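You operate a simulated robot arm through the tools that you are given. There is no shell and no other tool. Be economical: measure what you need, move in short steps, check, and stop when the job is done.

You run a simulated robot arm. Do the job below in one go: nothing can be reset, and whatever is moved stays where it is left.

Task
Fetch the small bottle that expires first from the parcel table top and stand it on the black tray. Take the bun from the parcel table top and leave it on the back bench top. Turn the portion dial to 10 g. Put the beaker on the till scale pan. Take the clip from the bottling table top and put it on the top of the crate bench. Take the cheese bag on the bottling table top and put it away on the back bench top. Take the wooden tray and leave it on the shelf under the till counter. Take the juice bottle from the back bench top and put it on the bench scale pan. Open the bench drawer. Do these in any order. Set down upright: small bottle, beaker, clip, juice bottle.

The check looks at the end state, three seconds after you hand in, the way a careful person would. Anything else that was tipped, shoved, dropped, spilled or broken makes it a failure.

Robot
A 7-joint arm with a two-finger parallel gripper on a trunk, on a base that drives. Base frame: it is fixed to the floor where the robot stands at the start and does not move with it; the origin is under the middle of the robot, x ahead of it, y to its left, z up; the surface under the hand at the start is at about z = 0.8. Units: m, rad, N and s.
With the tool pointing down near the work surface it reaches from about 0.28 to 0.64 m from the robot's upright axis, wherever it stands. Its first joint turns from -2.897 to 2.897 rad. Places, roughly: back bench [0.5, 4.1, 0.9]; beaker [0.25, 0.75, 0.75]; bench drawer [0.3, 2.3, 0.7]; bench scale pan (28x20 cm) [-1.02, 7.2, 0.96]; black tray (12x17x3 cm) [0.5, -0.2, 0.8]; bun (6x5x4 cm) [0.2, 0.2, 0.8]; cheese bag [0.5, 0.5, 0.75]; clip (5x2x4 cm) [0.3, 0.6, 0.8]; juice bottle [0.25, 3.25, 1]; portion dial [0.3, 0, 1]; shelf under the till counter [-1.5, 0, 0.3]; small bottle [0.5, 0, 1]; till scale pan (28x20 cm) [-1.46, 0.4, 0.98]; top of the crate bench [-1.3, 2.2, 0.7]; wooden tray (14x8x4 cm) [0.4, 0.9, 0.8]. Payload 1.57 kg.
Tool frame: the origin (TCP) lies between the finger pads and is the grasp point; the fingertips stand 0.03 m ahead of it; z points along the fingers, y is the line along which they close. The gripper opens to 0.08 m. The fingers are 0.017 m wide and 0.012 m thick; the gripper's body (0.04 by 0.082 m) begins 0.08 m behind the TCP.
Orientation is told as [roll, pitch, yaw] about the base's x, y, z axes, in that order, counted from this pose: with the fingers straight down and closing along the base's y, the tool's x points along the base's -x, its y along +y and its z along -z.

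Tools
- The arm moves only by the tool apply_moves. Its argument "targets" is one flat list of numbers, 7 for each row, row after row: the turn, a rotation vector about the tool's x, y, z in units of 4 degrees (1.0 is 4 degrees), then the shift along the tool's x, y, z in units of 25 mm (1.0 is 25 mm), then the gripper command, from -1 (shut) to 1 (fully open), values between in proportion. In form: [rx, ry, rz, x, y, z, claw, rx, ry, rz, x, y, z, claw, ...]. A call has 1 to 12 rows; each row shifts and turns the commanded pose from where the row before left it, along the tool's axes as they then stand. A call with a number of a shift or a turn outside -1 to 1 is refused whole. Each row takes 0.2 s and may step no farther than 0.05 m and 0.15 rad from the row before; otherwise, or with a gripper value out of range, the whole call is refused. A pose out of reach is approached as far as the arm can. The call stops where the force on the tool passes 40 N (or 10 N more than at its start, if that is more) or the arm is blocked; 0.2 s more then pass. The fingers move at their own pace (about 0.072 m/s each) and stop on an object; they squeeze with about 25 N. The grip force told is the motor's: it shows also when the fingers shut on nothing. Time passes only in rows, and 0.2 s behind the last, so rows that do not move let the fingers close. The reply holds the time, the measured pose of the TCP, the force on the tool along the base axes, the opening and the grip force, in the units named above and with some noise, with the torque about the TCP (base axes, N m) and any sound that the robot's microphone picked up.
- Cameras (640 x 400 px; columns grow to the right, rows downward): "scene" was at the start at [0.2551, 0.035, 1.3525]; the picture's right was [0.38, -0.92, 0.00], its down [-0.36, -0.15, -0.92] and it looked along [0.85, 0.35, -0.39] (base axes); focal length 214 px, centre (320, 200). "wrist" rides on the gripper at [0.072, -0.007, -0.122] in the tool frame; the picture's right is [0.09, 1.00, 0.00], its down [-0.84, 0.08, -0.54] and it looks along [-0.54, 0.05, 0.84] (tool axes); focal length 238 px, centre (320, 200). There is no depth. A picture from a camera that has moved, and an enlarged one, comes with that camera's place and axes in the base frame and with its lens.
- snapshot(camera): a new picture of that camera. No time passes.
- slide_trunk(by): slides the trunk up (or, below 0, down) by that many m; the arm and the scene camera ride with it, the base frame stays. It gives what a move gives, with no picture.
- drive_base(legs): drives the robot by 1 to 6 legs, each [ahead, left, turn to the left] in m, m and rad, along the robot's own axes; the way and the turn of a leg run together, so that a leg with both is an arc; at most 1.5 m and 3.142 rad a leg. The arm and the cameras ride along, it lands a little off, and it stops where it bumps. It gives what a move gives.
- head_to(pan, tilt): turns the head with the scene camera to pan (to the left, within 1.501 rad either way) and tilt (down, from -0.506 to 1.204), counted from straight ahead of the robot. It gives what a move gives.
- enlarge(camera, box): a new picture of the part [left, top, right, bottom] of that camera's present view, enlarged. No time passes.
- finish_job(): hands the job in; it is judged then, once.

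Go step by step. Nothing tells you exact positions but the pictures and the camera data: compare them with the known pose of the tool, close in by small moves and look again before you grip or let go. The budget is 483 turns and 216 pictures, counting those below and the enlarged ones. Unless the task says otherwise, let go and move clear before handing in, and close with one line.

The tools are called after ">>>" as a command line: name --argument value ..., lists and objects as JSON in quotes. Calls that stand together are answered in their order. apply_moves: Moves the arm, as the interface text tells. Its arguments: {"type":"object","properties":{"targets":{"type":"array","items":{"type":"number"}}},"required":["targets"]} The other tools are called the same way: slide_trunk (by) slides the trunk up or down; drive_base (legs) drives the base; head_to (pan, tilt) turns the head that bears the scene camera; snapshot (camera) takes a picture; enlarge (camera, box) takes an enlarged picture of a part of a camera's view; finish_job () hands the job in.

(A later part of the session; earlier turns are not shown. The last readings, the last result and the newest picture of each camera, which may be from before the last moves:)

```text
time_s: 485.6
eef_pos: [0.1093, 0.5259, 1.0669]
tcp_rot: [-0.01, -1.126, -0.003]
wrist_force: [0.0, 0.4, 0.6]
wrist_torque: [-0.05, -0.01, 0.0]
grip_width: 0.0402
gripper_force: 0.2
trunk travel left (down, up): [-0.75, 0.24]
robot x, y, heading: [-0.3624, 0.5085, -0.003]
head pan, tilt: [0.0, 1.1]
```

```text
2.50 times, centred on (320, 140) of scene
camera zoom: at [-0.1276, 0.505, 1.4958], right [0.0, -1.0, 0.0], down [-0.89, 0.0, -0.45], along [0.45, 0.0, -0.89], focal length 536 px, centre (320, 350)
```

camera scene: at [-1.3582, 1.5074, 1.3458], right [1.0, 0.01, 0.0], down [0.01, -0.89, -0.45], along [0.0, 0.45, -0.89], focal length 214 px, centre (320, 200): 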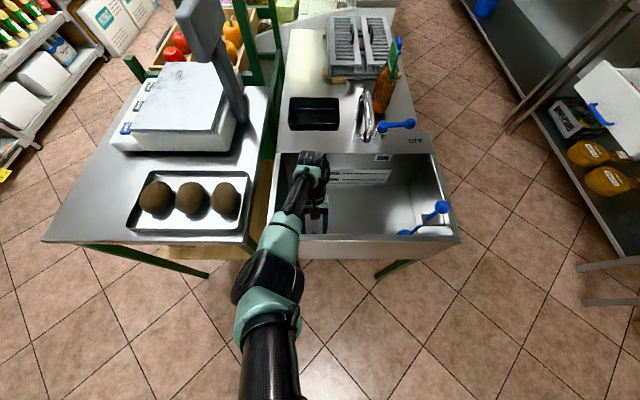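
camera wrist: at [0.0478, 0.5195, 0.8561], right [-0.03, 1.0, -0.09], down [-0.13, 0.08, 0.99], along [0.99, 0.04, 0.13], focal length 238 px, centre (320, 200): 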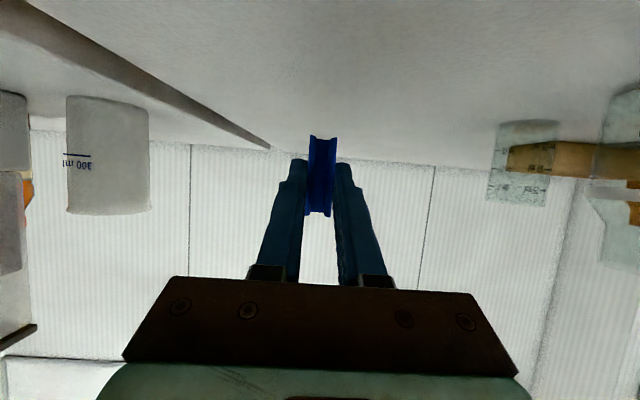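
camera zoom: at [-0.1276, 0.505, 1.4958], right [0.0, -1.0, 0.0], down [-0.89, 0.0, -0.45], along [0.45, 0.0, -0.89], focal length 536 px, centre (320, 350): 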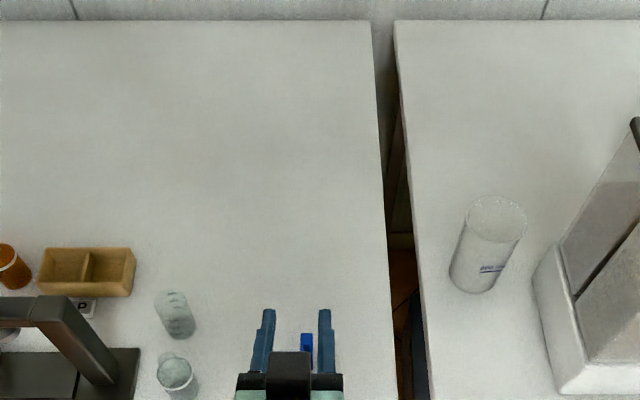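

Clip stands on its end. Turning the tool back to the +25° tilt to regrasp it.

>>> apply_moves --targets '[0, 1, 0, 0, 0, 0, 0.3, 0, 1, 0, 0, 0, 0, 0.3, 0, 1, 0, 0, 0, 0, 0.3, 0, 1, 0, 0, 0, 0, 0.3, 0, 1, 0, 0, 0, 0, 0.3, 0, 1, 0, 0, 0, 0, 0.3, 0, 1, 0, 0, 0, 0, 0.3, 0, 1, 0, 0, 0, 0, 0.3, 0, 1, 0, 0, 0, 0, 0.3, 0, 1, 0, 0, 0, 0, 0.3, 0, 1, 0, 0, 0, 0, 0.3, 0, 1, 0, 0, 0, 0, 0.3]'

>>> apply_moves --targets '[0, 1, 0, 0, 0, 0, 0.3, 0, 1, 0, 0, 0, 0, 0.3, 0, 1, 0, 0, 0, 0, 0.3, 0, 1, 0, 0, 0, 0, 0.3, 0, 1, 0, 0, 0, 0, 0.3, 0, 1, 0, 0, 0, 0, 0.3, 0, 1, 0, 0, 0, 0, 0.3, 0, 1, 0, 0, 0, 0, 0.3, 0, 1, 0, 0, 0, 0, 0.3, 0, 1, 0, 0, 0, 0, 0.3, 0.1, 0.5, 0, 0, 0, 0, 0.3]'

>>> snapshot --camera "wrist"

```text
time_s: 488.2
eef_pos: [0.1207, 0.5188, 1.0768]
tcp_rot: [-0.025, -0.362, -0.012]
wrist_force: [0.3, 0.3, -0.2]
wrist_torque: [0.01, -0.01, 0.01]
grip_width: 0.052
gripper_force: 0.0
out of reach, approached as far as the arm can: row 12
trunk travel left (down, up): [-0.75, 0.24]
robot x, y, heading: [-0.3579, 0.503, -0.003]
head pan, tilt: [0.0, 1.1]
```

```text
time_s: 490.6
eef_pos: [0.1368, 0.4999, 1.0951]
tcp_rot: [-0.055, 0.271, -0.073]
wrist_force: [-0.5, -0.5, -0.6]
wrist_torque: [0.01, 0.0, 0.0]
grip_width: 0.0522
gripper_force: 0.1
out of reach, approached as far as the arm can: row 1, 2
trunk travel left (down, up): [-0.75, 0.24]
robot x, y, heading: [-0.3615, 0.5099, -0.006]
head pan, tilt: [0.0, 1.1]
```

```text
49 pictures are left
camera wrist: at [0.1005, 0.5039, 1.2313], right [-0.03, 1.0, -0.03], down [0.96, 0.04, 0.29], along [0.29, -0.02, -0.96], focal length 238 px, centre (320, 200)
```

wrist: 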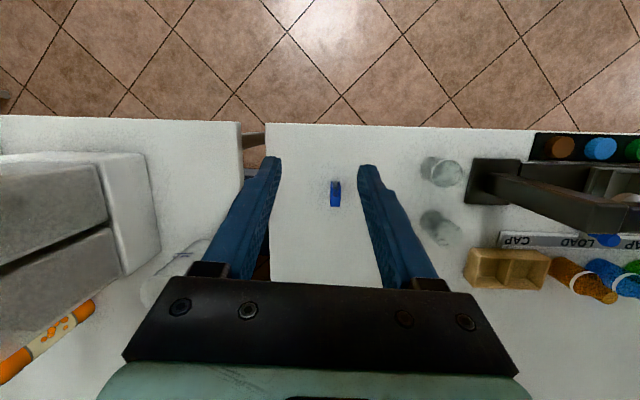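

Clip standing at (0.203, 0.520). Driving closer, correcting orientation and aligning over it.

>>> drive_base --legs '[[0.12, 0, 0]]'

>>> apply_moves --targets '[-0.4, 0.85, -0.5, 0, 0, 0, 0.2, -0.4, 0.85, -0.5, 0, 0, 0, 0.2, 0, 0.8, 0, 0, 0, 0, 0.2, 0, 0, 0, 0.76, 0.4, 0.36, 0.2, 0, 0, 0, 0.76, 0.4, 0.36, 0.2]'

>>> slide_trunk --by -0.17

>>> snapshot --camera "wrist"

```text
time_s: 491.9
eef_pos: [0.258, 0.5018, 1.0953]
tcp_rot: [-0.055, 0.271, -0.074]
wrist_force: [-0.2, -0.2, 0.5]
wrist_torque: [-0.01, 0.05, -0.02]
grip_width: 0.0518
gripper_force: 0.0
trunk travel left (down, up): [-0.75, 0.24]
robot x, y, heading: [-0.238, 0.5048, -0.005]
head pan, tilt: [0.0, 1.1]
```

```text
time_s: 493.1
eef_pos: [0.2162, 0.5211, 1.0928]
tcp_rot: [0.025, 0.447, 0.002]
wrist_force: [-0.2, -0.3, 0.7]
wrist_torque: [0.04, -0.02, 0.02]
grip_width: 0.0481
gripper_force: 0.0
trunk travel left (down, up): [-0.75, 0.24]
robot x, y, heading: [-0.2395, 0.5068, -0.004]
head pan, tilt: [0.0, 1.1]
```

```text
time_s: 495.0
eef_pos: [0.2155, 0.5219, 0.9224]
tcp_rot: [0.024, 0.447, 0.0]
wrist_force: [0.2, -0.5, 0.6]
wrist_torque: [0.0, 0.01, 0.01]
grip_width: 0.0483
gripper_force: 0.1
trunk travel left (down, up): [-0.58, 0.41]
robot x, y, heading: [-0.2378, 0.507, -0.003]
head pan, tilt: [0.0, 1.1]
```

```text
48 pictures are left
camera wrist: at [0.2049, 0.5107, 1.0626], right [-0.07, 1.0, 0.06], down [0.99, 0.06, 0.13], along [0.12, 0.07, -0.99], focal length 238 px, centre (320, 200)
```

wrist: 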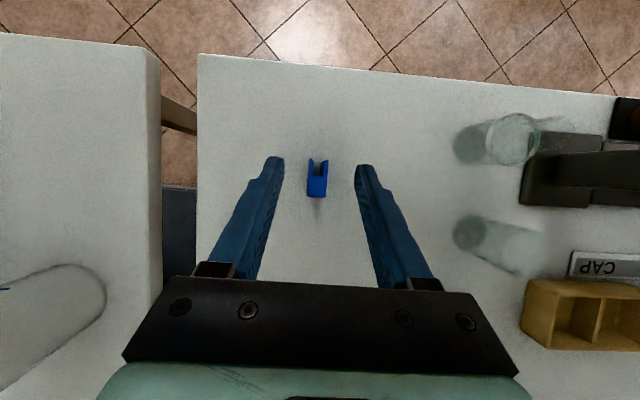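

U opens toward the robot as predicted. Descending to grip.

>>> apply_moves --targets '[0.34, 0, 0, -0.43, 0, 0.72, 0.2, 0, 0, 0, -0.43, 0, 0.72, 0.2, 0, 0, 0, -0.43, 0, 0.72, 0.2, 0, 0, 0, -0.43, 0, 0.7, 0.2]'

>>> snapshot --camera "wrist"

```text
time_s: 496.0
eef_pos: [0.2242, 0.5219, 0.8395]
tcp_rot: [-0.001, 0.447, -0.001]
wrist_force: [-0.4, -0.4, 0.4]
wrist_torque: [0.02, -0.02, -0.02]
grip_width: 0.048
gripper_force: 0.1
trunk travel left (down, up): [-0.58, 0.41]
robot x, y, heading: [-0.2371, 0.5031, -0.002]
head pan, tilt: [0.0, 1.1]
```

```text
47 pictures are left
camera wrist: at [0.2122, 0.5146, 0.979], right [-0.08, 1.0, 0.04], down [0.99, 0.08, 0.13], along [0.12, 0.05, -0.99], focal length 238 px, centre (320, 200)
```

wrist: 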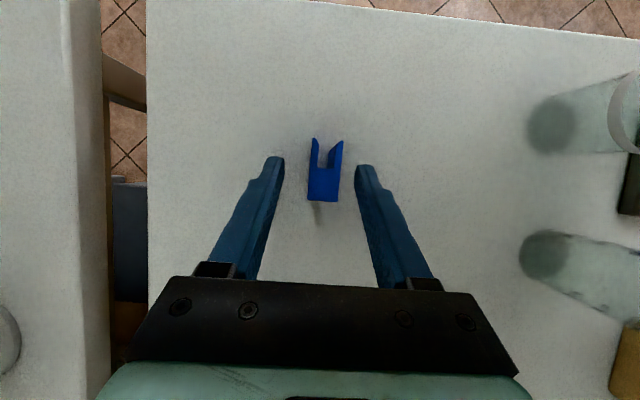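

>>> apply_moves --targets '[0, 0, 0, 0, 0, 0, -1, 0, 0, 0, 0, 0, 0, -1, 0, 0, 0, 0, 0, 0, -1, 0, 0, 0, 0, 0, 0, -1, 0, 0, 0, 0.43, 0, -0.9, -1, 0, 0, 0, 0.43, 0, -0.9, -1, 0, 0, 0, 0.43, 0, -0.9, -1]'

>>> slide_trunk --by 0.15

>>> enlarge --camera "wrist" --box '[270, 110, 370, 230]'

```text
time_s: 497.6
eef_pos: [0.2237, 0.5222, 0.9127]
tcp_rot: [0.003, 0.448, -0.002]
wrist_force: [0.1, 0.4, -0.9]
wrist_torque: [0.01, 0.02, -0.02]
grip_width: 0.0159
gripper_force: 25.4
trunk travel left (down, up): [-0.58, 0.41]
robot x, y, heading: [-0.2357, 0.5057, 0.0]
head pan, tilt: [0.0, 1.1]
```

```text
time_s: 499.4
eef_pos: [0.2233, 0.5218, 1.0617]
tcp_rot: [0.005, 0.446, -0.001]
wrist_force: [0.0, 0.2, -0.6]
wrist_torque: [0.0, 0.03, -0.02]
grip_width: 0.016
gripper_force: 25.4
trunk travel left (down, up): [-0.73, 0.26]
robot x, y, heading: [-0.2367, 0.505, 0.0]
head pan, tilt: [0.0, 1.1]
```

```text
3.33 times, centred on (320, 170) of wrist
camera zoom: at [0.2121, 0.5149, 1.2027], right [-0.08, 1.0, 0.04], down [0.99, 0.08, 0.13], along [0.12, 0.05, -0.99], focal length 794 px, centre (320, 300)
```

zoom: 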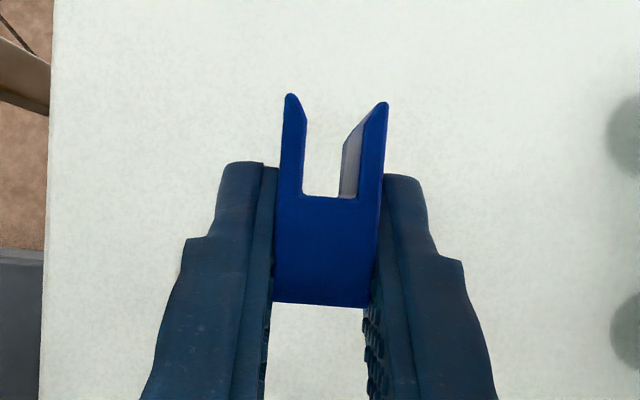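

Good solid grip. Carrying it directly to the crate bench: drive along the aisle to y≈2.1, then turn to face the bench in small steps.

>>> drive_base --legs '[[-0.33, 0, 0], [0, 0, 0.79], [0, 0, 0.78], [0.8, 0, 0], [0.79, 0, 0]]'

>>> drive_base --legs '[[0, 0, 0.79], [0, 0, 0.78]]'

>>> snapshot --camera "wrist"

>>> snapshot --camera "scene"

```text
time_s: 513.3
eef_pos: [-0.5904, 2.5425, 1.0626]
tcp_rot: [0.005, 0.446, 1.582]
wrist_force: [0.3, -0.1, -0.8]
wrist_torque: [0.0, -0.03, 0.01]
grip_width: 0.0158
gripper_force: 24.5
trunk travel left (down, up): [-0.73, 0.26]
robot x, y, heading: [-0.567, 2.0797, 1.586]
head pan, tilt: [0.0, 1.1]
```

```text
time_s: 517.8
eef_pos: [-1.0286, 2.0542, 1.0634]
tcp_rot: [0.004, 0.447, -3.12]
wrist_force: [-0.3, 0.3, -0.6]
wrist_torque: [-0.04, -0.04, -0.01]
grip_width: 0.0159
gripper_force: 25.4
trunk travel left (down, up): [-0.73, 0.26]
robot x, y, heading: [-0.5697, 2.082, -3.121]
head pan, tilt: [0.0, 1.1]
```

```text
45 pictures are left
camera wrist: at [-1.0169, 2.061, 1.2028], right [0.1, -0.99, 0.04], down [-0.99, -0.1, 0.13], along [-0.12, -0.05, -0.99], focal length 238 px, centre (320, 200)
```

wrist: 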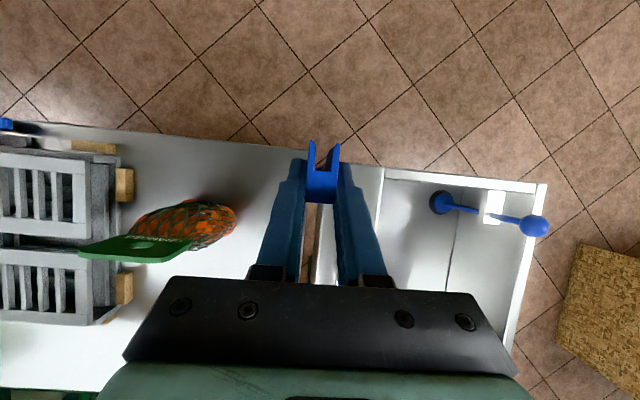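

```text
44 pictures are left
camera scene: at [-0.8017, 2.0752, 1.4758], right [-0.02, 1.0, 0.0], down [0.89, 0.02, -0.45], along [-0.45, -0.01, -0.89], focal length 214 px, centre (320, 200)
```

scene: 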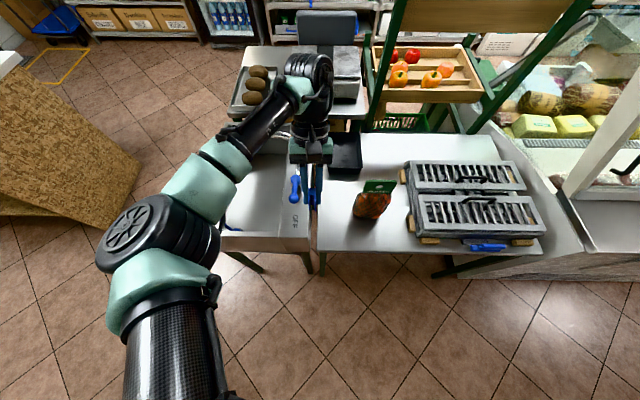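

Clip still held. Free spot at about (-1.05, 2.12) between bench end and net bag. Shifting sideways and rotating the tool to the release pitch.

>>> drive_base --legs '[[0, -0.066, 0]]'

>>> apply_moves --targets '[0, -1, 0, 0, 0, 0, -1, 0, -1, 0, 0, 0, 0, -1, 0, -1, 0, 0, 0, 0, -1, 0, -1, 0, 0, 0, 0, -1, 0, -1, 0, 0, 0, 0, -1, 0, -1, 0, 0, 0, 0, -1, 0, -1, 0, 0, 0, 0, -1, 0, -1, 0, 0, 0, 0, -1, 0, -1, 0, 0, 0, 0, -1, 0, -1, 0, 0, 0, 0, -1, 0, -1, 0, 0, 0, 0, -1, 0, -1, 0, 0, 0, 0, -1]'

>>> apply_moves --targets '[0, -1, 0, 0, 0, 0, -1, 0, -1, 0, 0, 0, 0, -1, 0, -1, 0, 0, 0, 0, -1, 0, -1, 0, 0, 0, 0, -1, 0, -1, 0, 0, 0, 0, -1, 0, -1, 0, 0, 0, 0, -1, 0, -1, 0, 0, 0, 0, -1, 0, -1, 0, 0, 0, 0, -1, 0, -1, 0, 0, 0, 0, -1, 0, -1, 0, 0, 0, 0, -1, 0, -0.5, 0, 0, 0, 0, -1]'

```text
time_s: 518.8
eef_pos: [-1.0301, 2.1188, 1.0627]
tcp_rot: [0.003, 0.447, -3.12]
wrist_force: [0.2, 0.7, -0.3]
wrist_torque: [-0.03, 0.01, -0.02]
grip_width: 0.016
gripper_force: 24.9
trunk travel left (down, up): [-0.73, 0.26]
robot x, y, heading: [-0.5719, 2.1414, -3.125]
head pan, tilt: [0.0, 1.1]
```

```text
time_s: 521.4
eef_pos: [-1.0293, 2.1174, 1.0635]
tcp_rot: [0.003, -0.394, -3.122]
wrist_force: [-0.3, -0.1, -0.5]
wrist_torque: [-0.01, -0.01, 0.02]
grip_width: 0.0158
gripper_force: 24.7
trunk travel left (down, up): [-0.73, 0.26]
robot x, y, heading: [-0.5691, 2.1447, -3.122]
head pan, tilt: [0.0, 1.1]
```

```text
time_s: 523.8
eef_pos: [-1.0285, 2.1171, 1.0625]
tcp_rot: [0.004, -1.127, -3.123]
wrist_force: [-0.6, -0.2, 0.3]
wrist_torque: [-0.02, -0.01, 0.01]
grip_width: 0.0157
gripper_force: 25.1
trunk travel left (down, up): [-0.73, 0.26]
robot x, y, heading: [-0.5668, 2.1442, -3.125]
head pan, tilt: [0.0, 1.1]
```

>>> apply_moves --targets '[0, 0, 0, -0.43, 0, 0.9, -1]'

>>> slide_trunk --by -0.18

>>> snapshot --camera "wrist"

>>> snapshot --camera "scene"

```text
time_s: 524.2
eef_pos: [-1.0571, 2.1163, 1.0635]
tcp_rot: [0.005, -1.125, -3.128]
wrist_force: [-1.2, -0.4, 0.5]
wrist_torque: [-0.02, 0.04, 0.0]
grip_width: 0.0157
gripper_force: 24.7
trunk travel left (down, up): [-0.73, 0.26]
robot x, y, heading: [-0.5666, 2.1456, -3.125]
head pan, tilt: [0.0, 1.1]
```

```text
time_s: 526.2
eef_pos: [-1.0563, 2.1163, 0.8827]
tcp_rot: [0.005, -1.126, -3.126]
wrist_force: [0.0, -0.9, -0.5]
wrist_torque: [-0.02, 0.03, 0.0]
grip_width: 0.0158
gripper_force: 25.2
trunk travel left (down, up): [-0.55, 0.44]
robot x, y, heading: [-0.5674, 2.1436, -3.122]
head pan, tilt: [0.0, 1.1]
```

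```text
43 pictures are left
camera wrist: at [-0.9143, 2.1255, 0.8704], right [0.06, -0.99, -0.08], down [0.13, -0.07, 0.99], along [-0.99, -0.07, 0.12], focal length 238 px, centre (320, 200)
```

wrist: 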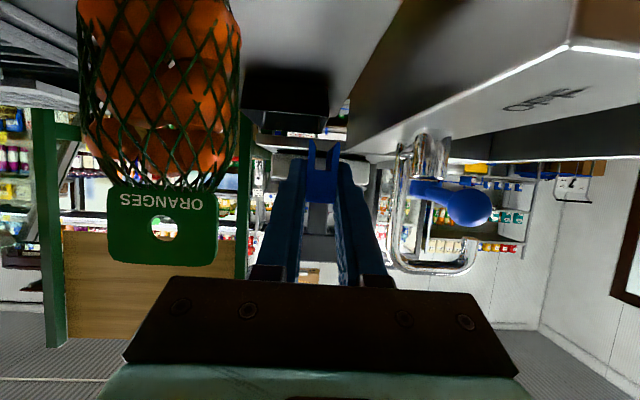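

```text
42 pictures are left
camera scene: at [-0.803, 2.1394, 1.2958], right [-0.02, 1.0, 0.0], down [0.89, 0.02, -0.45], along [-0.45, -0.01, -0.89], focal length 214 px, centre (320, 200)
```

scene: 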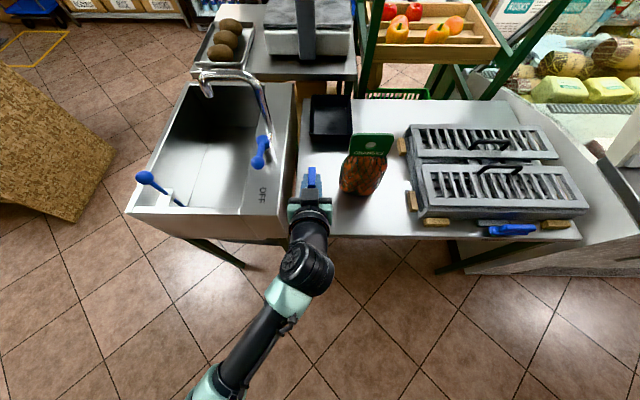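

Bench top comes out at z≈0.708 and the sink side at y≈2.077, so I shift 3 cm toward +y before lowering.

>>> apply_moves --targets '[0, 0, 0, 0, -0.65, 0, -1, 0, 0, 0, 0, -0.65, 0, -1]'

>>> slide_trunk --by -0.11

>>> snapshot --camera "scene"

```text
time_s: 526.8
eef_pos: [-1.0563, 2.1482, 0.8823]
tcp_rot: [0.007, -1.125, -3.128]
wrist_force: [0.0, -0.2, 1.0]
wrist_torque: [-0.05, 0.0, 0.01]
grip_width: 0.016
gripper_force: 25.3
trunk travel left (down, up): [-0.55, 0.44]
robot x, y, heading: [-0.5722, 2.1432, -3.123]
head pan, tilt: [0.0, 1.1]
```

```text
time_s: 528.2
eef_pos: [-1.057, 2.1489, 0.7726]
tcp_rot: [0.004, -1.123, -3.128]
wrist_force: [-0.3, -0.3, -0.2]
wrist_torque: [-0.03, 0.01, -0.04]
grip_width: 0.0159
gripper_force: 25.0
trunk travel left (down, up): [-0.44, 0.55]
robot x, y, heading: [-0.569, 2.1457, -3.122]
head pan, tilt: [0.0, 1.1]
```

```text
41 pictures are left
camera scene: at [-0.803, 2.1394, 1.1858], right [-0.02, 1.0, 0.0], down [0.89, 0.02, -0.45], along [-0.45, -0.01, -0.89], focal length 214 px, centre (320, 200)
```

scene: 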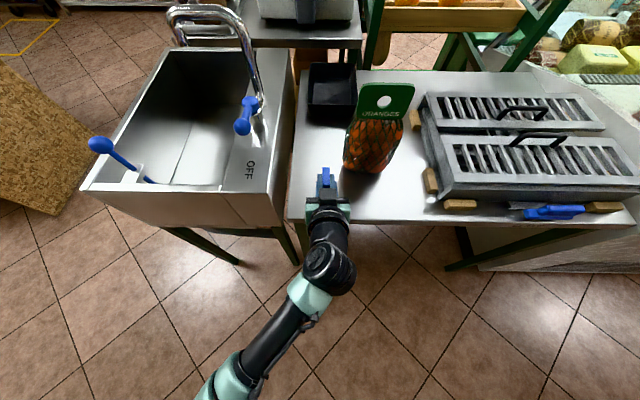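

>>> apply_moves --targets '[0, 0, 0, 0.45, 0, 0.21, -1, 0, 0, 0, 0.27, 0, 0.13, -1, 0, 0, 0, 0.18, 0, 0.09, -1]'

```text
time_s: 529.0
eef_pos: [-1.0583, 2.1495, 0.7599]
tcp_rot: [0.002, -1.154, -3.125]
wrist_force: [-0.5, 0.1, 10.8]
wrist_torque: [0.05, -0.07, -0.02]
grip_width: 0.0162
gripper_force: 25.3
trunk travel left (down, up): [-0.44, 0.55]
robot x, y, heading: [-0.568, 2.1413, -3.123]
head pan, tilt: [0.0, 1.1]
stopped in row 3: the force on the tool passed its limit at 42 N (the readings are from after the stop); the commanded pose is now the measured one
```

>>> enlarge --camera "scene" --box '[280, 150, 370, 240]'

>>> enlarge --camera "wrist" --box '[220, 60, 420, 240]'

```text
4.44 times, centred on (325, 195) of scene
camera zoom: at [-0.8025, 2.1393, 1.1857], right [-0.02, 1.0, 0.0], down [0.89, 0.02, -0.45], along [-0.45, -0.01, -0.89], focal length 953 px, centre (298, 222)
```

zoom: 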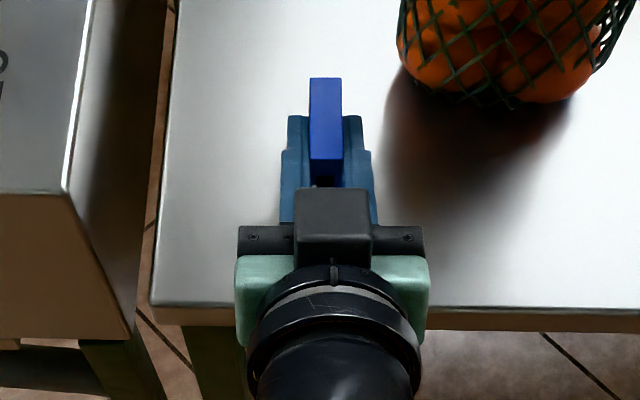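

```text
2.22 times, centred on (320, 150) of wrist
camera zoom: at [-0.9174, 2.1579, 0.7429], right [0.05, -0.99, -0.08], down [0.16, -0.07, 0.98], along [-0.99, -0.07, 0.15], focal length 530 px, centre (320, 311)
```

zoom: 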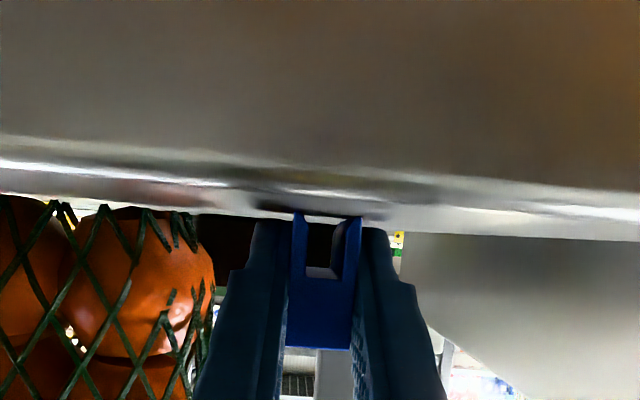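

The clip is upright with its legs on the bench. Relieving the push, restoring pitch, releasing, and backing off along the tool axis.

>>> apply_moves --targets '[0, 0.4, 0, -0.12, 0, -0.06, -1, 0, 0, 0, 0, 0, 0, -1]'

```text
time_s: 529.6
eef_pos: [-1.0603, 2.1489, 0.7615]
tcp_rot: [0.002, -1.119, -3.126]
wrist_force: [-2.5, 0.6, 5.4]
wrist_torque: [0.04, 0.17, 0.03]
grip_width: 0.0159
gripper_force: 24.9
trunk travel left (down, up): [-0.44, 0.55]
robot x, y, heading: [-0.5706, 2.1433, -3.12]
head pan, tilt: [0.0, 1.1]
```

>>> apply_moves --targets '[0, 0, 0, 0, 0, 0, -0.4, 0, 0, 0, 0, 0, 0, -0.1, 0, 0, 0, 0, 0, 0, -0.1, 0, 0, 0, 0, 0, -0.6, -0.1, 0, 0, 0, 0, 0, -0.8, -0.1, 0, 0, 0, 0, 0, -0.8, -0.1, 0, 0, 0, -0.6, 0, -0.6, -0.1]'

>>> slide_trunk --by 0.2

>>> enlarge --camera "scene" --box '[270, 130, 380, 240]'

```text
time_s: 531.2
eef_pos: [-1.0018, 2.1512, 0.8037]
tcp_rot: [0.002, -1.117, -3.126]
wrist_force: [-0.3, 0.1, -0.2]
wrist_torque: [0.02, -0.01, 0.0]
grip_width: 0.0359
gripper_force: 0.1
trunk travel left (down, up): [-0.44, 0.55]
robot x, y, heading: [-0.5731, 2.1422, -3.121]
head pan, tilt: [0.0, 1.1]
```

```text
time_s: 533.4
eef_pos: [-1.0017, 2.1513, 1.0041]
tcp_rot: [0.004, -1.119, -3.127]
wrist_force: [0.3, 0.3, 0.9]
wrist_torque: [0.03, -0.01, 0.0]
grip_width: 0.0359
gripper_force: 0.0
trunk travel left (down, up): [-0.64, 0.35]
robot x, y, heading: [-0.5657, 2.1483, -3.12]
head pan, tilt: [0.0, 1.1]
```

```text
3.64 times, centred on (325, 185) of scene
camera zoom: at [-0.803, 2.1393, 1.3858], right [-0.02, 1.0, 0.0], down [0.89, 0.02, -0.45], along [-0.45, -0.01, -0.89], focal length 780 px, centre (302, 254)
```

zoom: 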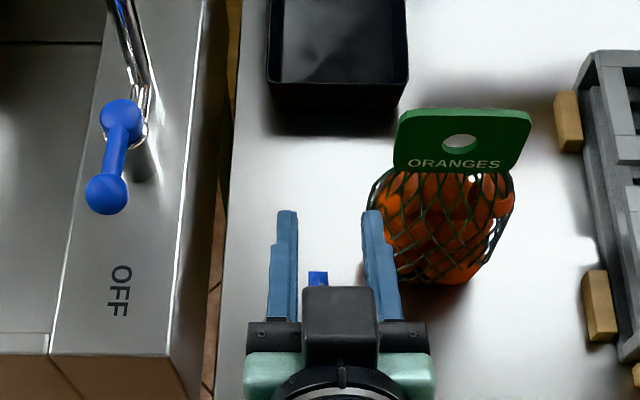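

>>> apply_moves --targets '[0, 1, 0, 0, 0, -0.3, 0, 0, 1, 0, 0, 0, -0.3, 0, 0, 1, 0, 0, 0, -0.3, 0, 0, 1, 0, 0, 0, 0, 0, 0, 1, 0, 0, 0, 0, 0, 0, 1, 0, 0, 0, 0, 0, 0, 1, 0, 0, 0, 0, 0, 0, 1, 0, 0, 0, 0, 0, 0, 1, 0, 0, 0, 0, 0, 0, 1, 0, 0, 0, 0, 0, 0, 1, 0, 0, 0, 0, 0, 0, 1, 0, 0, 0, 0, 0]'

>>> apply_moves --targets '[0, 1, 0, 0, 0, 0, 0, 0, 1, 0, 0, 0, 0, 0, 0, 1, 0, 0, 0, 0, 0, 0, 1, 0, 0, 0, 0, 0]'

>>> enlarge --camera "wrist" --box '[220, 60, 420, 240]'

```text
time_s: 536.0
eef_pos: [-0.9993, 2.1529, 1.002]
tcp_rot: [0.002, -0.278, -3.122]
wrist_force: [-1.2, 0.1, 0.4]
wrist_torque: [-0.01, 0.0, -0.01]
grip_width: 0.0403
gripper_force: 0.1
out of reach, approached as far as the arm can: row 1, 2, 3
trunk travel left (down, up): [-0.64, 0.35]
robot x, y, heading: [-0.5717, 2.1436, -3.124]
head pan, tilt: [0.0, 1.1]
```

```text
time_s: 537.0
eef_pos: [-1.0, 2.1541, 1.0014]
tcp_rot: [0.002, 0.0, -3.122]
wrist_force: [-0.3, 0.2, 0.1]
wrist_torque: [0.0, -0.02, -0.01]
grip_width: 0.0398
gripper_force: 0.1
trunk travel left (down, up): [-0.64, 0.35]
robot x, y, heading: [-0.5682, 2.1437, -3.122]
head pan, tilt: [0.0, 1.1]
```

```text
2.22 times, centred on (320, 150) of wrist
camera zoom: at [-0.9273, 2.161, 1.1226], right [0.11, -0.99, 0.0], down [-0.83, -0.09, 0.54], along [-0.54, -0.06, -0.84], focal length 530 px, centre (320, 311)
```

zoom: 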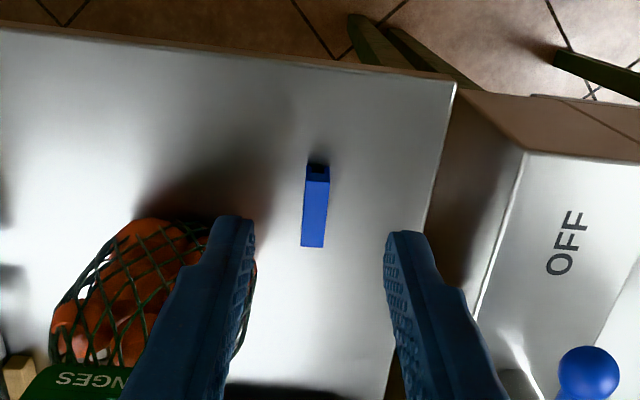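

Clip is upright on the crate bench. Now to the beaker: driving back to the bottling table.

>>> drive_base --legs '[[0, 0, 1.56], [1.46, 0, 0], [0, 0, 1.56], [0.3, 0, 0]]'

>>> snapshot --camera "wrist"

```text
time_s: 553.6
eef_pos: [0.1509, 0.6818, 1.0015]
tcp_rot: [0.001, -0.001, 0.019]
wrist_force: [-0.2, 0.0, 0.1]
wrist_torque: [0.0, 0.03, 0.02]
grip_width: 0.0401
gripper_force: 0.1
trunk travel left (down, up): [-0.64, 0.35]
robot x, y, heading: [-0.2806, 0.6916, 0.019]
head pan, tilt: [0.0, 1.1]
```

```text
36 pictures are left
camera wrist: at [0.0796, 0.6743, 1.1224], right [-0.11, 0.99, 0.0], down [0.83, 0.09, 0.54], along [0.54, 0.06, -0.84], focal length 238 px, centre (320, 200)
```

wrist: 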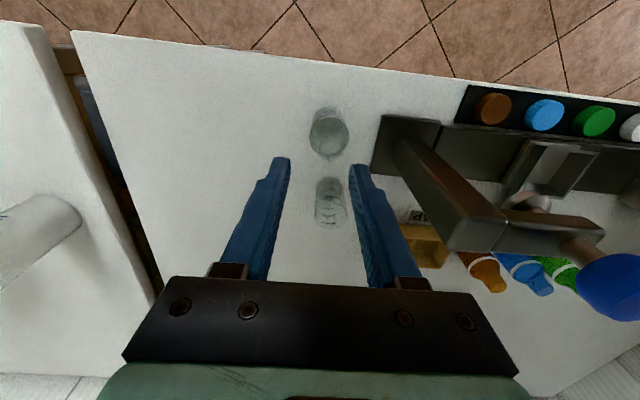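

Beaker at (0.267, 0.708). Aligning above it, opening to 7 cm, and lowering with the trunk.

>>> apply_moves --targets '[0, 0, 0.27, -0.92, 0.21, 0, 0.75, 0, 0, 0, -0.92, 0.21, 0, 0.75, 0, 0, 0, -0.92, 0.21, 0, 0.75, 0, 0, 0, -0.92, 0.21, 0, 0.75, 0, 0, 0, -0.92, 0.21, 0, 0.75]'

>>> slide_trunk --by -0.08

>>> snapshot --camera "wrist"

```text
time_s: 554.8
eef_pos: [0.267, 0.7099, 1.0015]
tcp_rot: [0.004, -0.003, -0.001]
wrist_force: [1.3, 0.4, -0.2]
wrist_torque: [0.02, -0.06, -0.01]
grip_width: 0.0701
gripper_force: 0.1
trunk travel left (down, up): [-0.64, 0.35]
robot x, y, heading: [-0.282, 0.6893, 0.023]
head pan, tilt: [0.0, 1.1]
```

```text
time_s: 556.0
eef_pos: [0.2667, 0.7092, 0.922]
tcp_rot: [0.003, -0.003, -0.001]
wrist_force: [0.2, -1.1, 0.4]
wrist_torque: [-0.04, 0.01, 0.03]
grip_width: 0.0699
gripper_force: 0.1
trunk travel left (down, up): [-0.56, 0.43]
robot x, y, heading: [-0.2759, 0.6924, 0.017]
head pan, tilt: [0.0, 1.1]
```

```text
35 pictures are left
camera wrist: at [0.1952, 0.7027, 1.0426], right [-0.09, 1.0, 0.0], down [0.84, 0.08, 0.54], along [0.54, 0.05, -0.84], focal length 238 px, centre (320, 200)
```

wrist: 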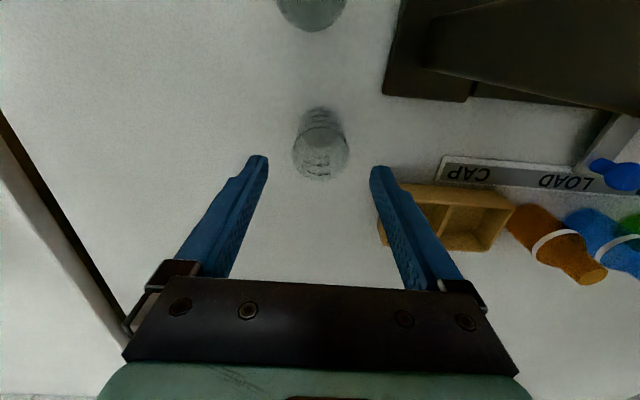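

>>> apply_moves --targets '[0, 0, 0, 0.2, 0, 1, 0.75, 0, 0, 0, 0, 0, 1, 0.75, 0, 0, 0, 0, 0, 1, 0.75, 0, 0, 0, 0, 0, 0, -1, 0, 0, 0, 0, 0, 0, -1, 0, 0, 0, 0, 0, 0, -1]'

>>> snapshot --camera "wrist"

```text
time_s: 557.4
eef_pos: [0.259, 0.7077, 0.8445]
tcp_rot: [0.004, -0.002, 0.001]
wrist_force: [-0.5, 0.4, -0.6]
wrist_torque: [-0.04, -0.01, 0.0]
grip_width: 0.0441
gripper_force: 24.8
trunk travel left (down, up): [-0.56, 0.43]
robot x, y, heading: [-0.28, 0.6888, 0.023]
head pan, tilt: [0.0, 1.1]
```

```text
34 pictures are left
camera wrist: at [0.1877, 0.7003, 0.9658], right [-0.09, 1.0, 0.0], down [0.84, 0.08, 0.54], along [0.54, 0.05, -0.84], focal length 238 px, centre (320, 200)
```

wrist: 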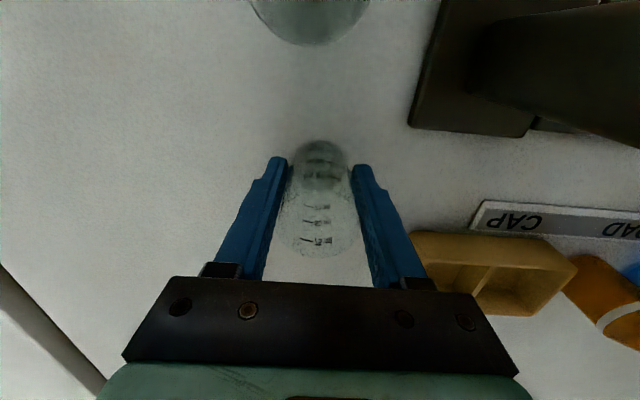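

Beaker gripped. Lifting, tucking, and driving round to face the till counter.

>>> slide_trunk --by 0.25

>>> apply_moves --targets '[0, 0, 0, 1, 0, -0.4, -1, 0, 0, 0, 1, 0, -0.4, -1, 0, 0, 0, 1, 0, -0.4, -1, 0, 0, 0, 1, 0, -0.4, -1]'

>>> drive_base --legs '[[-0.35, 0, 0], [0, 0, 0.78], [0, 0, 0.78], [0, 0, 0.78], [0, 0, 0.78], [0, 0.25, 0]]'

>>> head_to --pan 0.15 --tilt 0.6

>>> snapshot --camera "scene"

```text
time_s: 559.9
eef_pos: [0.2593, 0.7077, 1.0961]
tcp_rot: [0.003, -0.003, -0.001]
wrist_force: [-0.2, -0.8, -0.1]
wrist_torque: [0.0, -0.02, 0.03]
grip_width: 0.044
gripper_force: 25.0
trunk travel left (down, up): [-0.81, 0.18]
robot x, y, heading: [-0.2782, 0.6928, 0.026]
head pan, tilt: [0.0, 1.1]
```

```text
time_s: 560.9
eef_pos: [0.1593, 0.7058, 1.1363]
tcp_rot: [0.002, -0.001, 0.001]
wrist_force: [0.0, 0.1, -0.1]
wrist_torque: [0.03, 0.0, 0.01]
grip_width: 0.0438
gripper_force: 24.9
trunk travel left (down, up): [-0.81, 0.18]
robot x, y, heading: [-0.2766, 0.6926, 0.021]
head pan, tilt: [0.0, 1.1]
```

```text
time_s: 572.8
eef_pos: [-1.0762, 0.439, 1.1358]
tcp_rot: [0.003, -0.003, 3.109]
wrist_force: [-0.7, -0.1, 0.1]
wrist_torque: [0.02, -0.04, -0.05]
grip_width: 0.0443
gripper_force: 24.6
trunk travel left (down, up): [-0.81, 0.18]
robot x, y, heading: [-0.6334, 0.4375, 3.125]
head pan, tilt: [0.0, 1.1]
```

```text
time_s: 573.7
eef_pos: [-1.0769, 0.4393, 1.1352]
tcp_rot: [0.003, -0.002, 3.108]
wrist_force: [-0.8, -0.3, -0.2]
wrist_torque: [0.01, -0.01, 0.03]
grip_width: 0.0441
gripper_force: 25.0
trunk travel left (down, up): [-0.81, 0.18]
robot x, y, heading: [-0.6301, 0.438, 3.124]
head pan, tilt: [0.15, 0.6]
```

```text
33 pictures are left
camera scene: at [-0.893, 0.4286, 1.5943], right [-0.14, 0.99, 0.0], down [0.56, 0.08, -0.82], along [-0.82, -0.11, -0.57], focal length 214 px, centre (320, 200)
```

scene: 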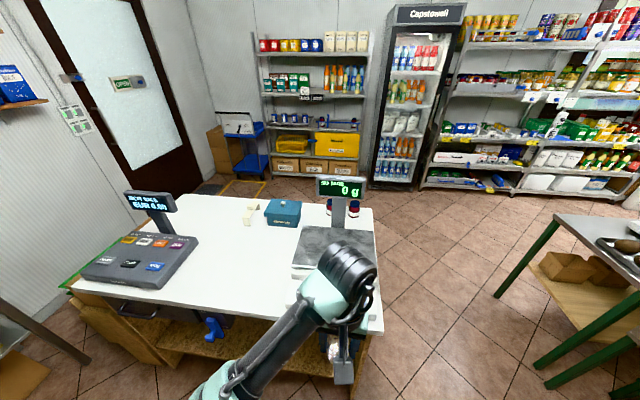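

Till scale pan confirmed at about (-1.456, 0.411, 0.98). Driving in.

>>> drive_base --legs '[[0.3, 0, 0.016]]'

>>> apply_moves --targets '[0, 0, 0, -0.8, 0.5, -0.5, -1, 0, 0, 0, -0.8, 0.5, -0.5, -1]'

>>> slide_trunk --by -0.08

>>> snapshot --camera "wrist"

```text
time_s: 575.7
eef_pos: [-1.3646, 0.4286, 1.1353]
tcp_rot: [0.003, -0.001, 3.131]
wrist_force: [0.3, 0.0, -0.1]
wrist_torque: [-0.02, -0.03, 0.01]
grip_width: 0.044
gripper_force: 25.4
trunk travel left (down, up): [-0.81, 0.18]
robot x, y, heading: [-0.9222, 0.4377, -3.129]
head pan, tilt: [0.15, 0.6]
```

```text
time_s: 576.3
eef_pos: [-1.4065, 0.404, 1.1622]
tcp_rot: [0.002, -0.001, 3.13]
wrist_force: [-0.4, -0.3, -0.7]
wrist_torque: [-0.03, -0.01, 0.02]
grip_width: 0.0441
gripper_force: 24.8
trunk travel left (down, up): [-0.81, 0.18]
robot x, y, heading: [-0.9229, 0.4383, -3.127]
head pan, tilt: [0.15, 0.6]
```

```text
time_s: 577.5
eef_pos: [-1.4065, 0.4043, 1.0826]
tcp_rot: [0.001, -0.001, 3.131]
wrist_force: [0.3, 0.2, 0.0]
wrist_torque: [-0.02, 0.01, 0.01]
grip_width: 0.0441
gripper_force: 24.9
trunk travel left (down, up): [-0.73, 0.26]
robot x, y, heading: [-0.9266, 0.4374, -3.129]
head pan, tilt: [0.15, 0.6]
```

```text
32 pictures are left
camera wrist: at [-1.3318, 0.4102, 1.2034], right [0.08, -1.0, 0.0], down [-0.84, -0.07, 0.54], along [-0.54, -0.05, -0.84], focal length 238 px, centre (320, 200)
```

wrist: 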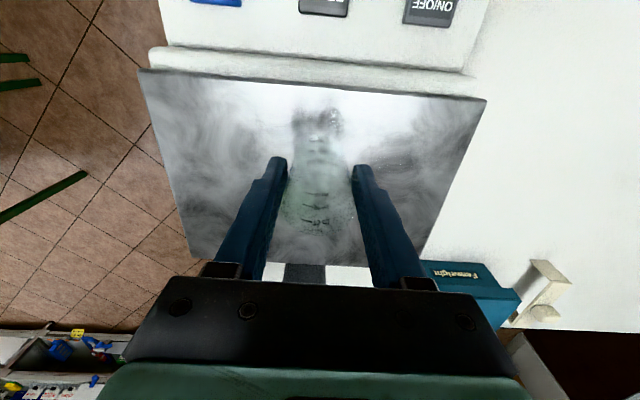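

Over the pan; moving 3.5 cm deeper and lowering gently.

>>> apply_moves --targets '[0, 0, 0, -0.7, 0, 0, -1, 0, 0, 0, -0.7, 0, 0, -1, 0, 0, 0, 0, 0, 0.8, -1, 0, 0, 0, 0, 0, 0.8, -1, 0, 0, 0, 0, 0, 0.25, -1, 0, 0, 0, 0, 0, 0.15, -1]'

```text
time_s: 578.9
eef_pos: [-1.4382, 0.4063, 1.0333]
tcp_rot: [0.002, -0.007, 3.13]
wrist_force: [0.8, 1.2, 17.7]
wrist_torque: [0.17, 0.18, 0.07]
grip_width: 0.0426
gripper_force: 24.4
trunk travel left (down, up): [-0.73, 0.26]
robot x, y, heading: [-0.9216, 0.4364, -3.133]
head pan, tilt: [0.15, 0.6]
```

Contact on the pan. Easing and releasing.

>>> apply_moves --targets '[0, 0, 0, 0, 0, -0.1, -1, 0, 0, 0, 0, 0, 0, -0.2, 0, 0, 0, 0, 0, 0, 0.6, 0, 0, 0, 0, 0, 0, 0.6, 0, 0, 0, 0, 0, -0.6, 0.6, 0, 0, 0, 0, 0, -1, 0.6, 0, 0, 0, 0, 0, -1, 0.6, 0, 0, 0, 0, 0, -1, 0.6, 0, 0, 0, 0, 0, -1, 0.6]'

>>> snapshot --camera "wrist"

```text
time_s: 580.9
eef_pos: [-1.4384, 0.4036, 1.1494]
tcp_rot: [0.002, -0.001, 3.132]
wrist_force: [-0.3, -0.4, -0.8]
wrist_torque: [0.04, 0.01, -0.02]
grip_width: 0.064
gripper_force: 0.0
trunk travel left (down, up): [-0.73, 0.26]
robot x, y, heading: [-0.9254, 0.4399, -3.132]
head pan, tilt: [0.15, 0.6]
```

```text
31 pictures are left
camera wrist: at [-1.3664, 0.4099, 1.2713], right [0.08, -1.0, 0.0], down [-0.84, -0.07, 0.54], along [-0.54, -0.05, -0.84], focal length 238 px, centre (320, 200)
```

wrist: 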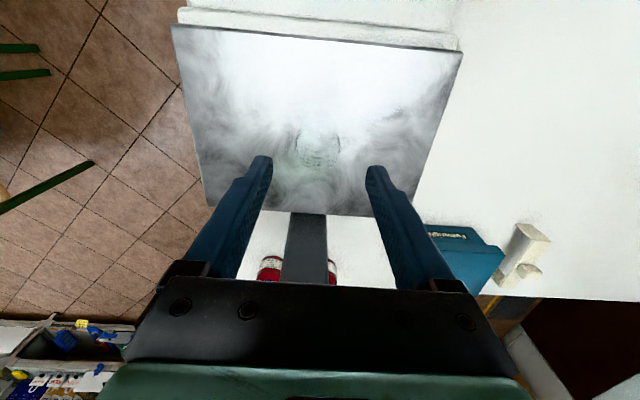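

Beaker stands on the till scale. Before fetching the tray I look at the shelf under the till counter from a lower viewpoint.

>>> apply_moves --targets '[0, 0, 0, 1, 0, 0, 0.6, 0, 0, 0, 1, 0, 0, 0.6, 0, 0, 0, 1, 0, 0, 0.6]'

>>> drive_base --legs '[[-0.35, 0, 0], [0, 0.4, 0]]'

>>> slide_trunk --by -0.4

>>> head_to --pan -0.1 --tilt 0.6

>>> snapshot --camera "scene"

```text
time_s: 581.7
eef_pos: [-1.3634, 0.402, 1.1509]
tcp_rot: [0.001, -0.001, 3.131]
wrist_force: [0.3, 0.7, -0.7]
wrist_torque: [0.05, -0.01, 0.03]
grip_width: 0.0641
gripper_force: 0.0
trunk travel left (down, up): [-0.73, 0.26]
robot x, y, heading: [-0.9245, 0.4373, -3.133]
head pan, tilt: [0.15, 0.6]
```

```text
time_s: 586.1
eef_pos: [-1.0071, 0.0089, 1.15]
tcp_rot: [0.002, -0.002, 3.137]
wrist_force: [0.0, -0.3, 0.1]
wrist_torque: [0.01, 0.02, -0.02]
grip_width: 0.064
gripper_force: 0.0
trunk travel left (down, up): [-0.73, 0.26]
robot x, y, heading: [-0.5657, 0.05, -3.128]
head pan, tilt: [0.15, 0.6]
```

```text
time_s: 589.9
eef_pos: [-1.0064, 0.0107, 0.7505]
tcp_rot: [0.003, -0.001, 3.139]
wrist_force: [-0.7, 0.3, 0.3]
wrist_torque: [0.01, 0.0, -0.01]
grip_width: 0.0642
gripper_force: 0.0
trunk travel left (down, up): [-0.33, 0.66]
robot x, y, heading: [-0.5657, 0.0477, -3.127]
head pan, tilt: [0.15, 0.6]
```

```text
time_s: 590.7
eef_pos: [-1.0052, 0.01, 0.7498]
tcp_rot: [0.002, -0.001, 3.137]
wrist_force: [-0.3, -0.3, -0.1]
wrist_torque: [0.03, -0.01, -0.01]
grip_width: 0.0645
gripper_force: 0.0
trunk travel left (down, up): [-0.33, 0.66]
robot x, y, heading: [-0.5655, 0.0481, -3.126]
head pan, tilt: [-0.099, 0.6]
```

```text
30 pictures are left
camera scene: at [-0.8251, 0.0533, 1.1144], right [0.08, 1.0, 0.0], down [0.56, -0.05, -0.83], along [-0.82, 0.07, -0.56], focal length 214 px, centre (320, 200)
```

scene: 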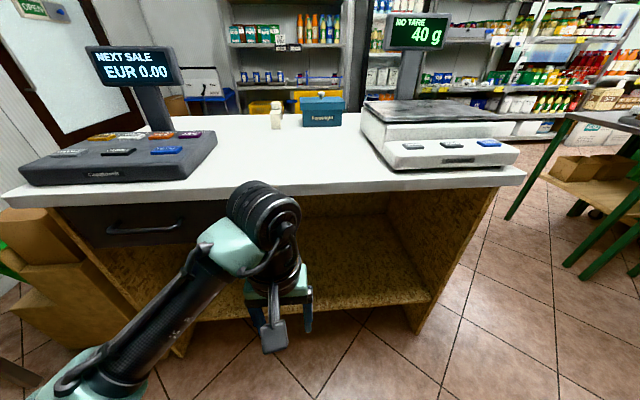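

Shelf is open between y≈0.1 and 0.5, front edge x≈-1.27, and high enough for a vertical hand under the counter. Now fetching the wooden tray, approaching from the right at an angle to avoid the filling post.

>>> slide_trunk --by 0.4

>>> drive_base --legs '[[0, 0, -1.15], [0, 0, -1.14], [0.55, -0.196, 0]]'

>>> head_to --pan 0.0 --tilt 1.0

>>> snapshot --camera "scene"

>>> snapshot --camera "wrist"

```text
time_s: 594.5
eef_pos: [-1.0062, 0.0108, 1.1501]
tcp_rot: [0.001, -0.002, 3.136]
wrist_force: [0.8, 0.1, 0.0]
wrist_torque: [-0.01, 0.01, -0.01]
grip_width: 0.064
gripper_force: 0.0
trunk travel left (down, up): [-0.73, 0.26]
robot x, y, heading: [-0.5672, 0.0516, -3.127]
head pan, tilt: [-0.099, 0.6]
```

```text
time_s: 603.7
eef_pos: [0.227, 0.6827, 1.1508]
tcp_rot: [0.001, -0.002, 0.805]
wrist_force: [-0.8, 0.9, 0.7]
wrist_torque: [0.02, -0.02, -0.01]
grip_width: 0.0641
gripper_force: 0.1
trunk travel left (down, up): [-0.73, 0.26]
robot x, y, heading: [-0.051, 0.3374, 0.823]
head pan, tilt: [-0.099, 0.6]
stopped in leg 3: the robot was blocked; the commanded pose is now the measured one
```

```text
time_s: 604.6
eef_pos: [0.2266, 0.6818, 1.1504]
tcp_rot: [0.002, 0.0, 0.805]
wrist_force: [0.3, 0.1, -0.3]
wrist_torque: [0.05, 0.0, 0.0]
grip_width: 0.0642
gripper_force: 0.1
trunk travel left (down, up): [-0.73, 0.26]
robot x, y, heading: [-0.0494, 0.342, 0.822]
head pan, tilt: [0.0, 1.0]
```

```text
29 pictures are left
camera scene: at [0.1132, 0.5126, 1.4824], right [0.73, -0.68, 0.0], down [-0.57, -0.62, -0.54], along [0.37, 0.4, -0.84], focal length 214 px, centre (320, 200)
```

scene: 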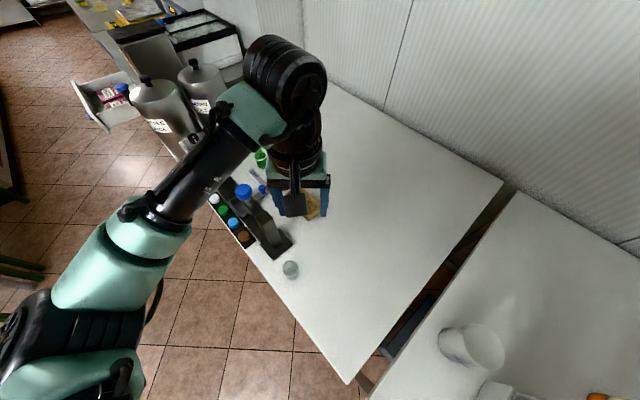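

```text
28 pictures are left
camera wrist: at [0.1823, 0.6256, 1.2711], right [-0.78, 0.62, 0.0], down [0.52, 0.66, 0.54], along [0.34, 0.43, -0.84], focal length 238 px, centre (320, 200)
```

wrist: 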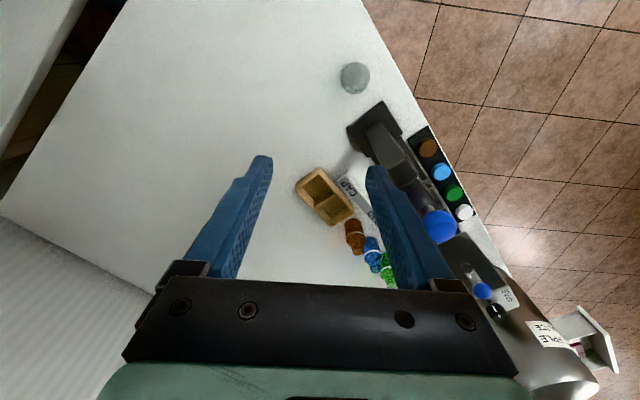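

Blocked lightly by the table, and the elbow is on the left now, so I use the earlier spot (-0.085, 0.60) with the trunk higher so the forearm passes well above the filling post.

>>> slide_trunk --by 0.08

>>> drive_base --legs '[[-0.1, 0, 0], [0.265, 0.201, 0], [0, 0, -0.27]]'

>>> snapshot --camera "wrist"

>>> snapshot --camera "scene"

```text
time_s: 605.7
eef_pos: [0.2261, 0.6814, 1.2306]
tcp_rot: [0.001, -0.003, 0.806]
wrist_force: [-0.9, 0.7, -0.2]
wrist_torque: [-0.01, -0.01, 0.01]
grip_width: 0.064
gripper_force: 0.0
trunk travel left (down, up): [-0.81, 0.18]
robot x, y, heading: [-0.0478, 0.3388, 0.825]
head pan, tilt: [0.0, 1.0]
```

```text
time_s: 609.6
eef_pos: [0.2717, 0.8629, 1.2297]
tcp_rot: [0.002, -0.004, 0.541]
wrist_force: [0.8, 1.1, -0.5]
wrist_torque: [0.01, 0.06, 0.0]
grip_width: 0.0641
gripper_force: 0.1
trunk travel left (down, up): [-0.81, 0.18]
robot x, y, heading: [-0.0855, 0.5999, 0.56]
head pan, tilt: [0.0, 1.0]
```

```text
27 pictures are left
camera wrist: at [0.2131, 0.8187, 1.3512], right [-0.59, 0.81, 0.0], down [0.68, 0.5, 0.54], along [0.44, 0.32, -0.84], focal length 238 px, centre (320, 200)
```

wrist: 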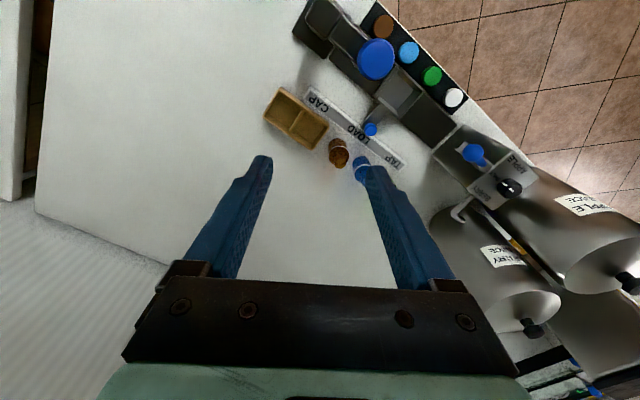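

```text
26 pictures are left
camera scene: at [0.1169, 0.7273, 1.5624], right [0.53, -0.85, 0.0], down [-0.71, -0.45, -0.54], along [0.46, 0.29, -0.84], focal length 214 px, centre (320, 200)
```

scene: 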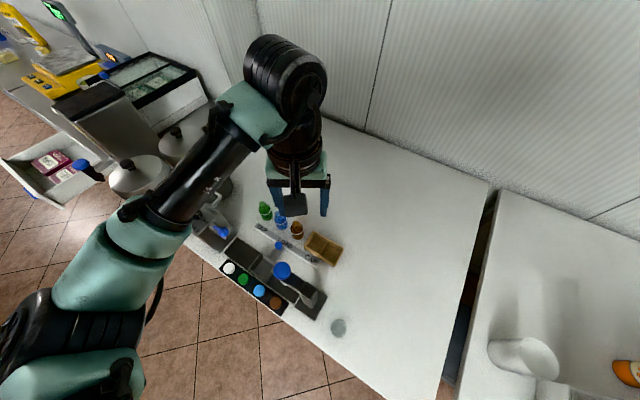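

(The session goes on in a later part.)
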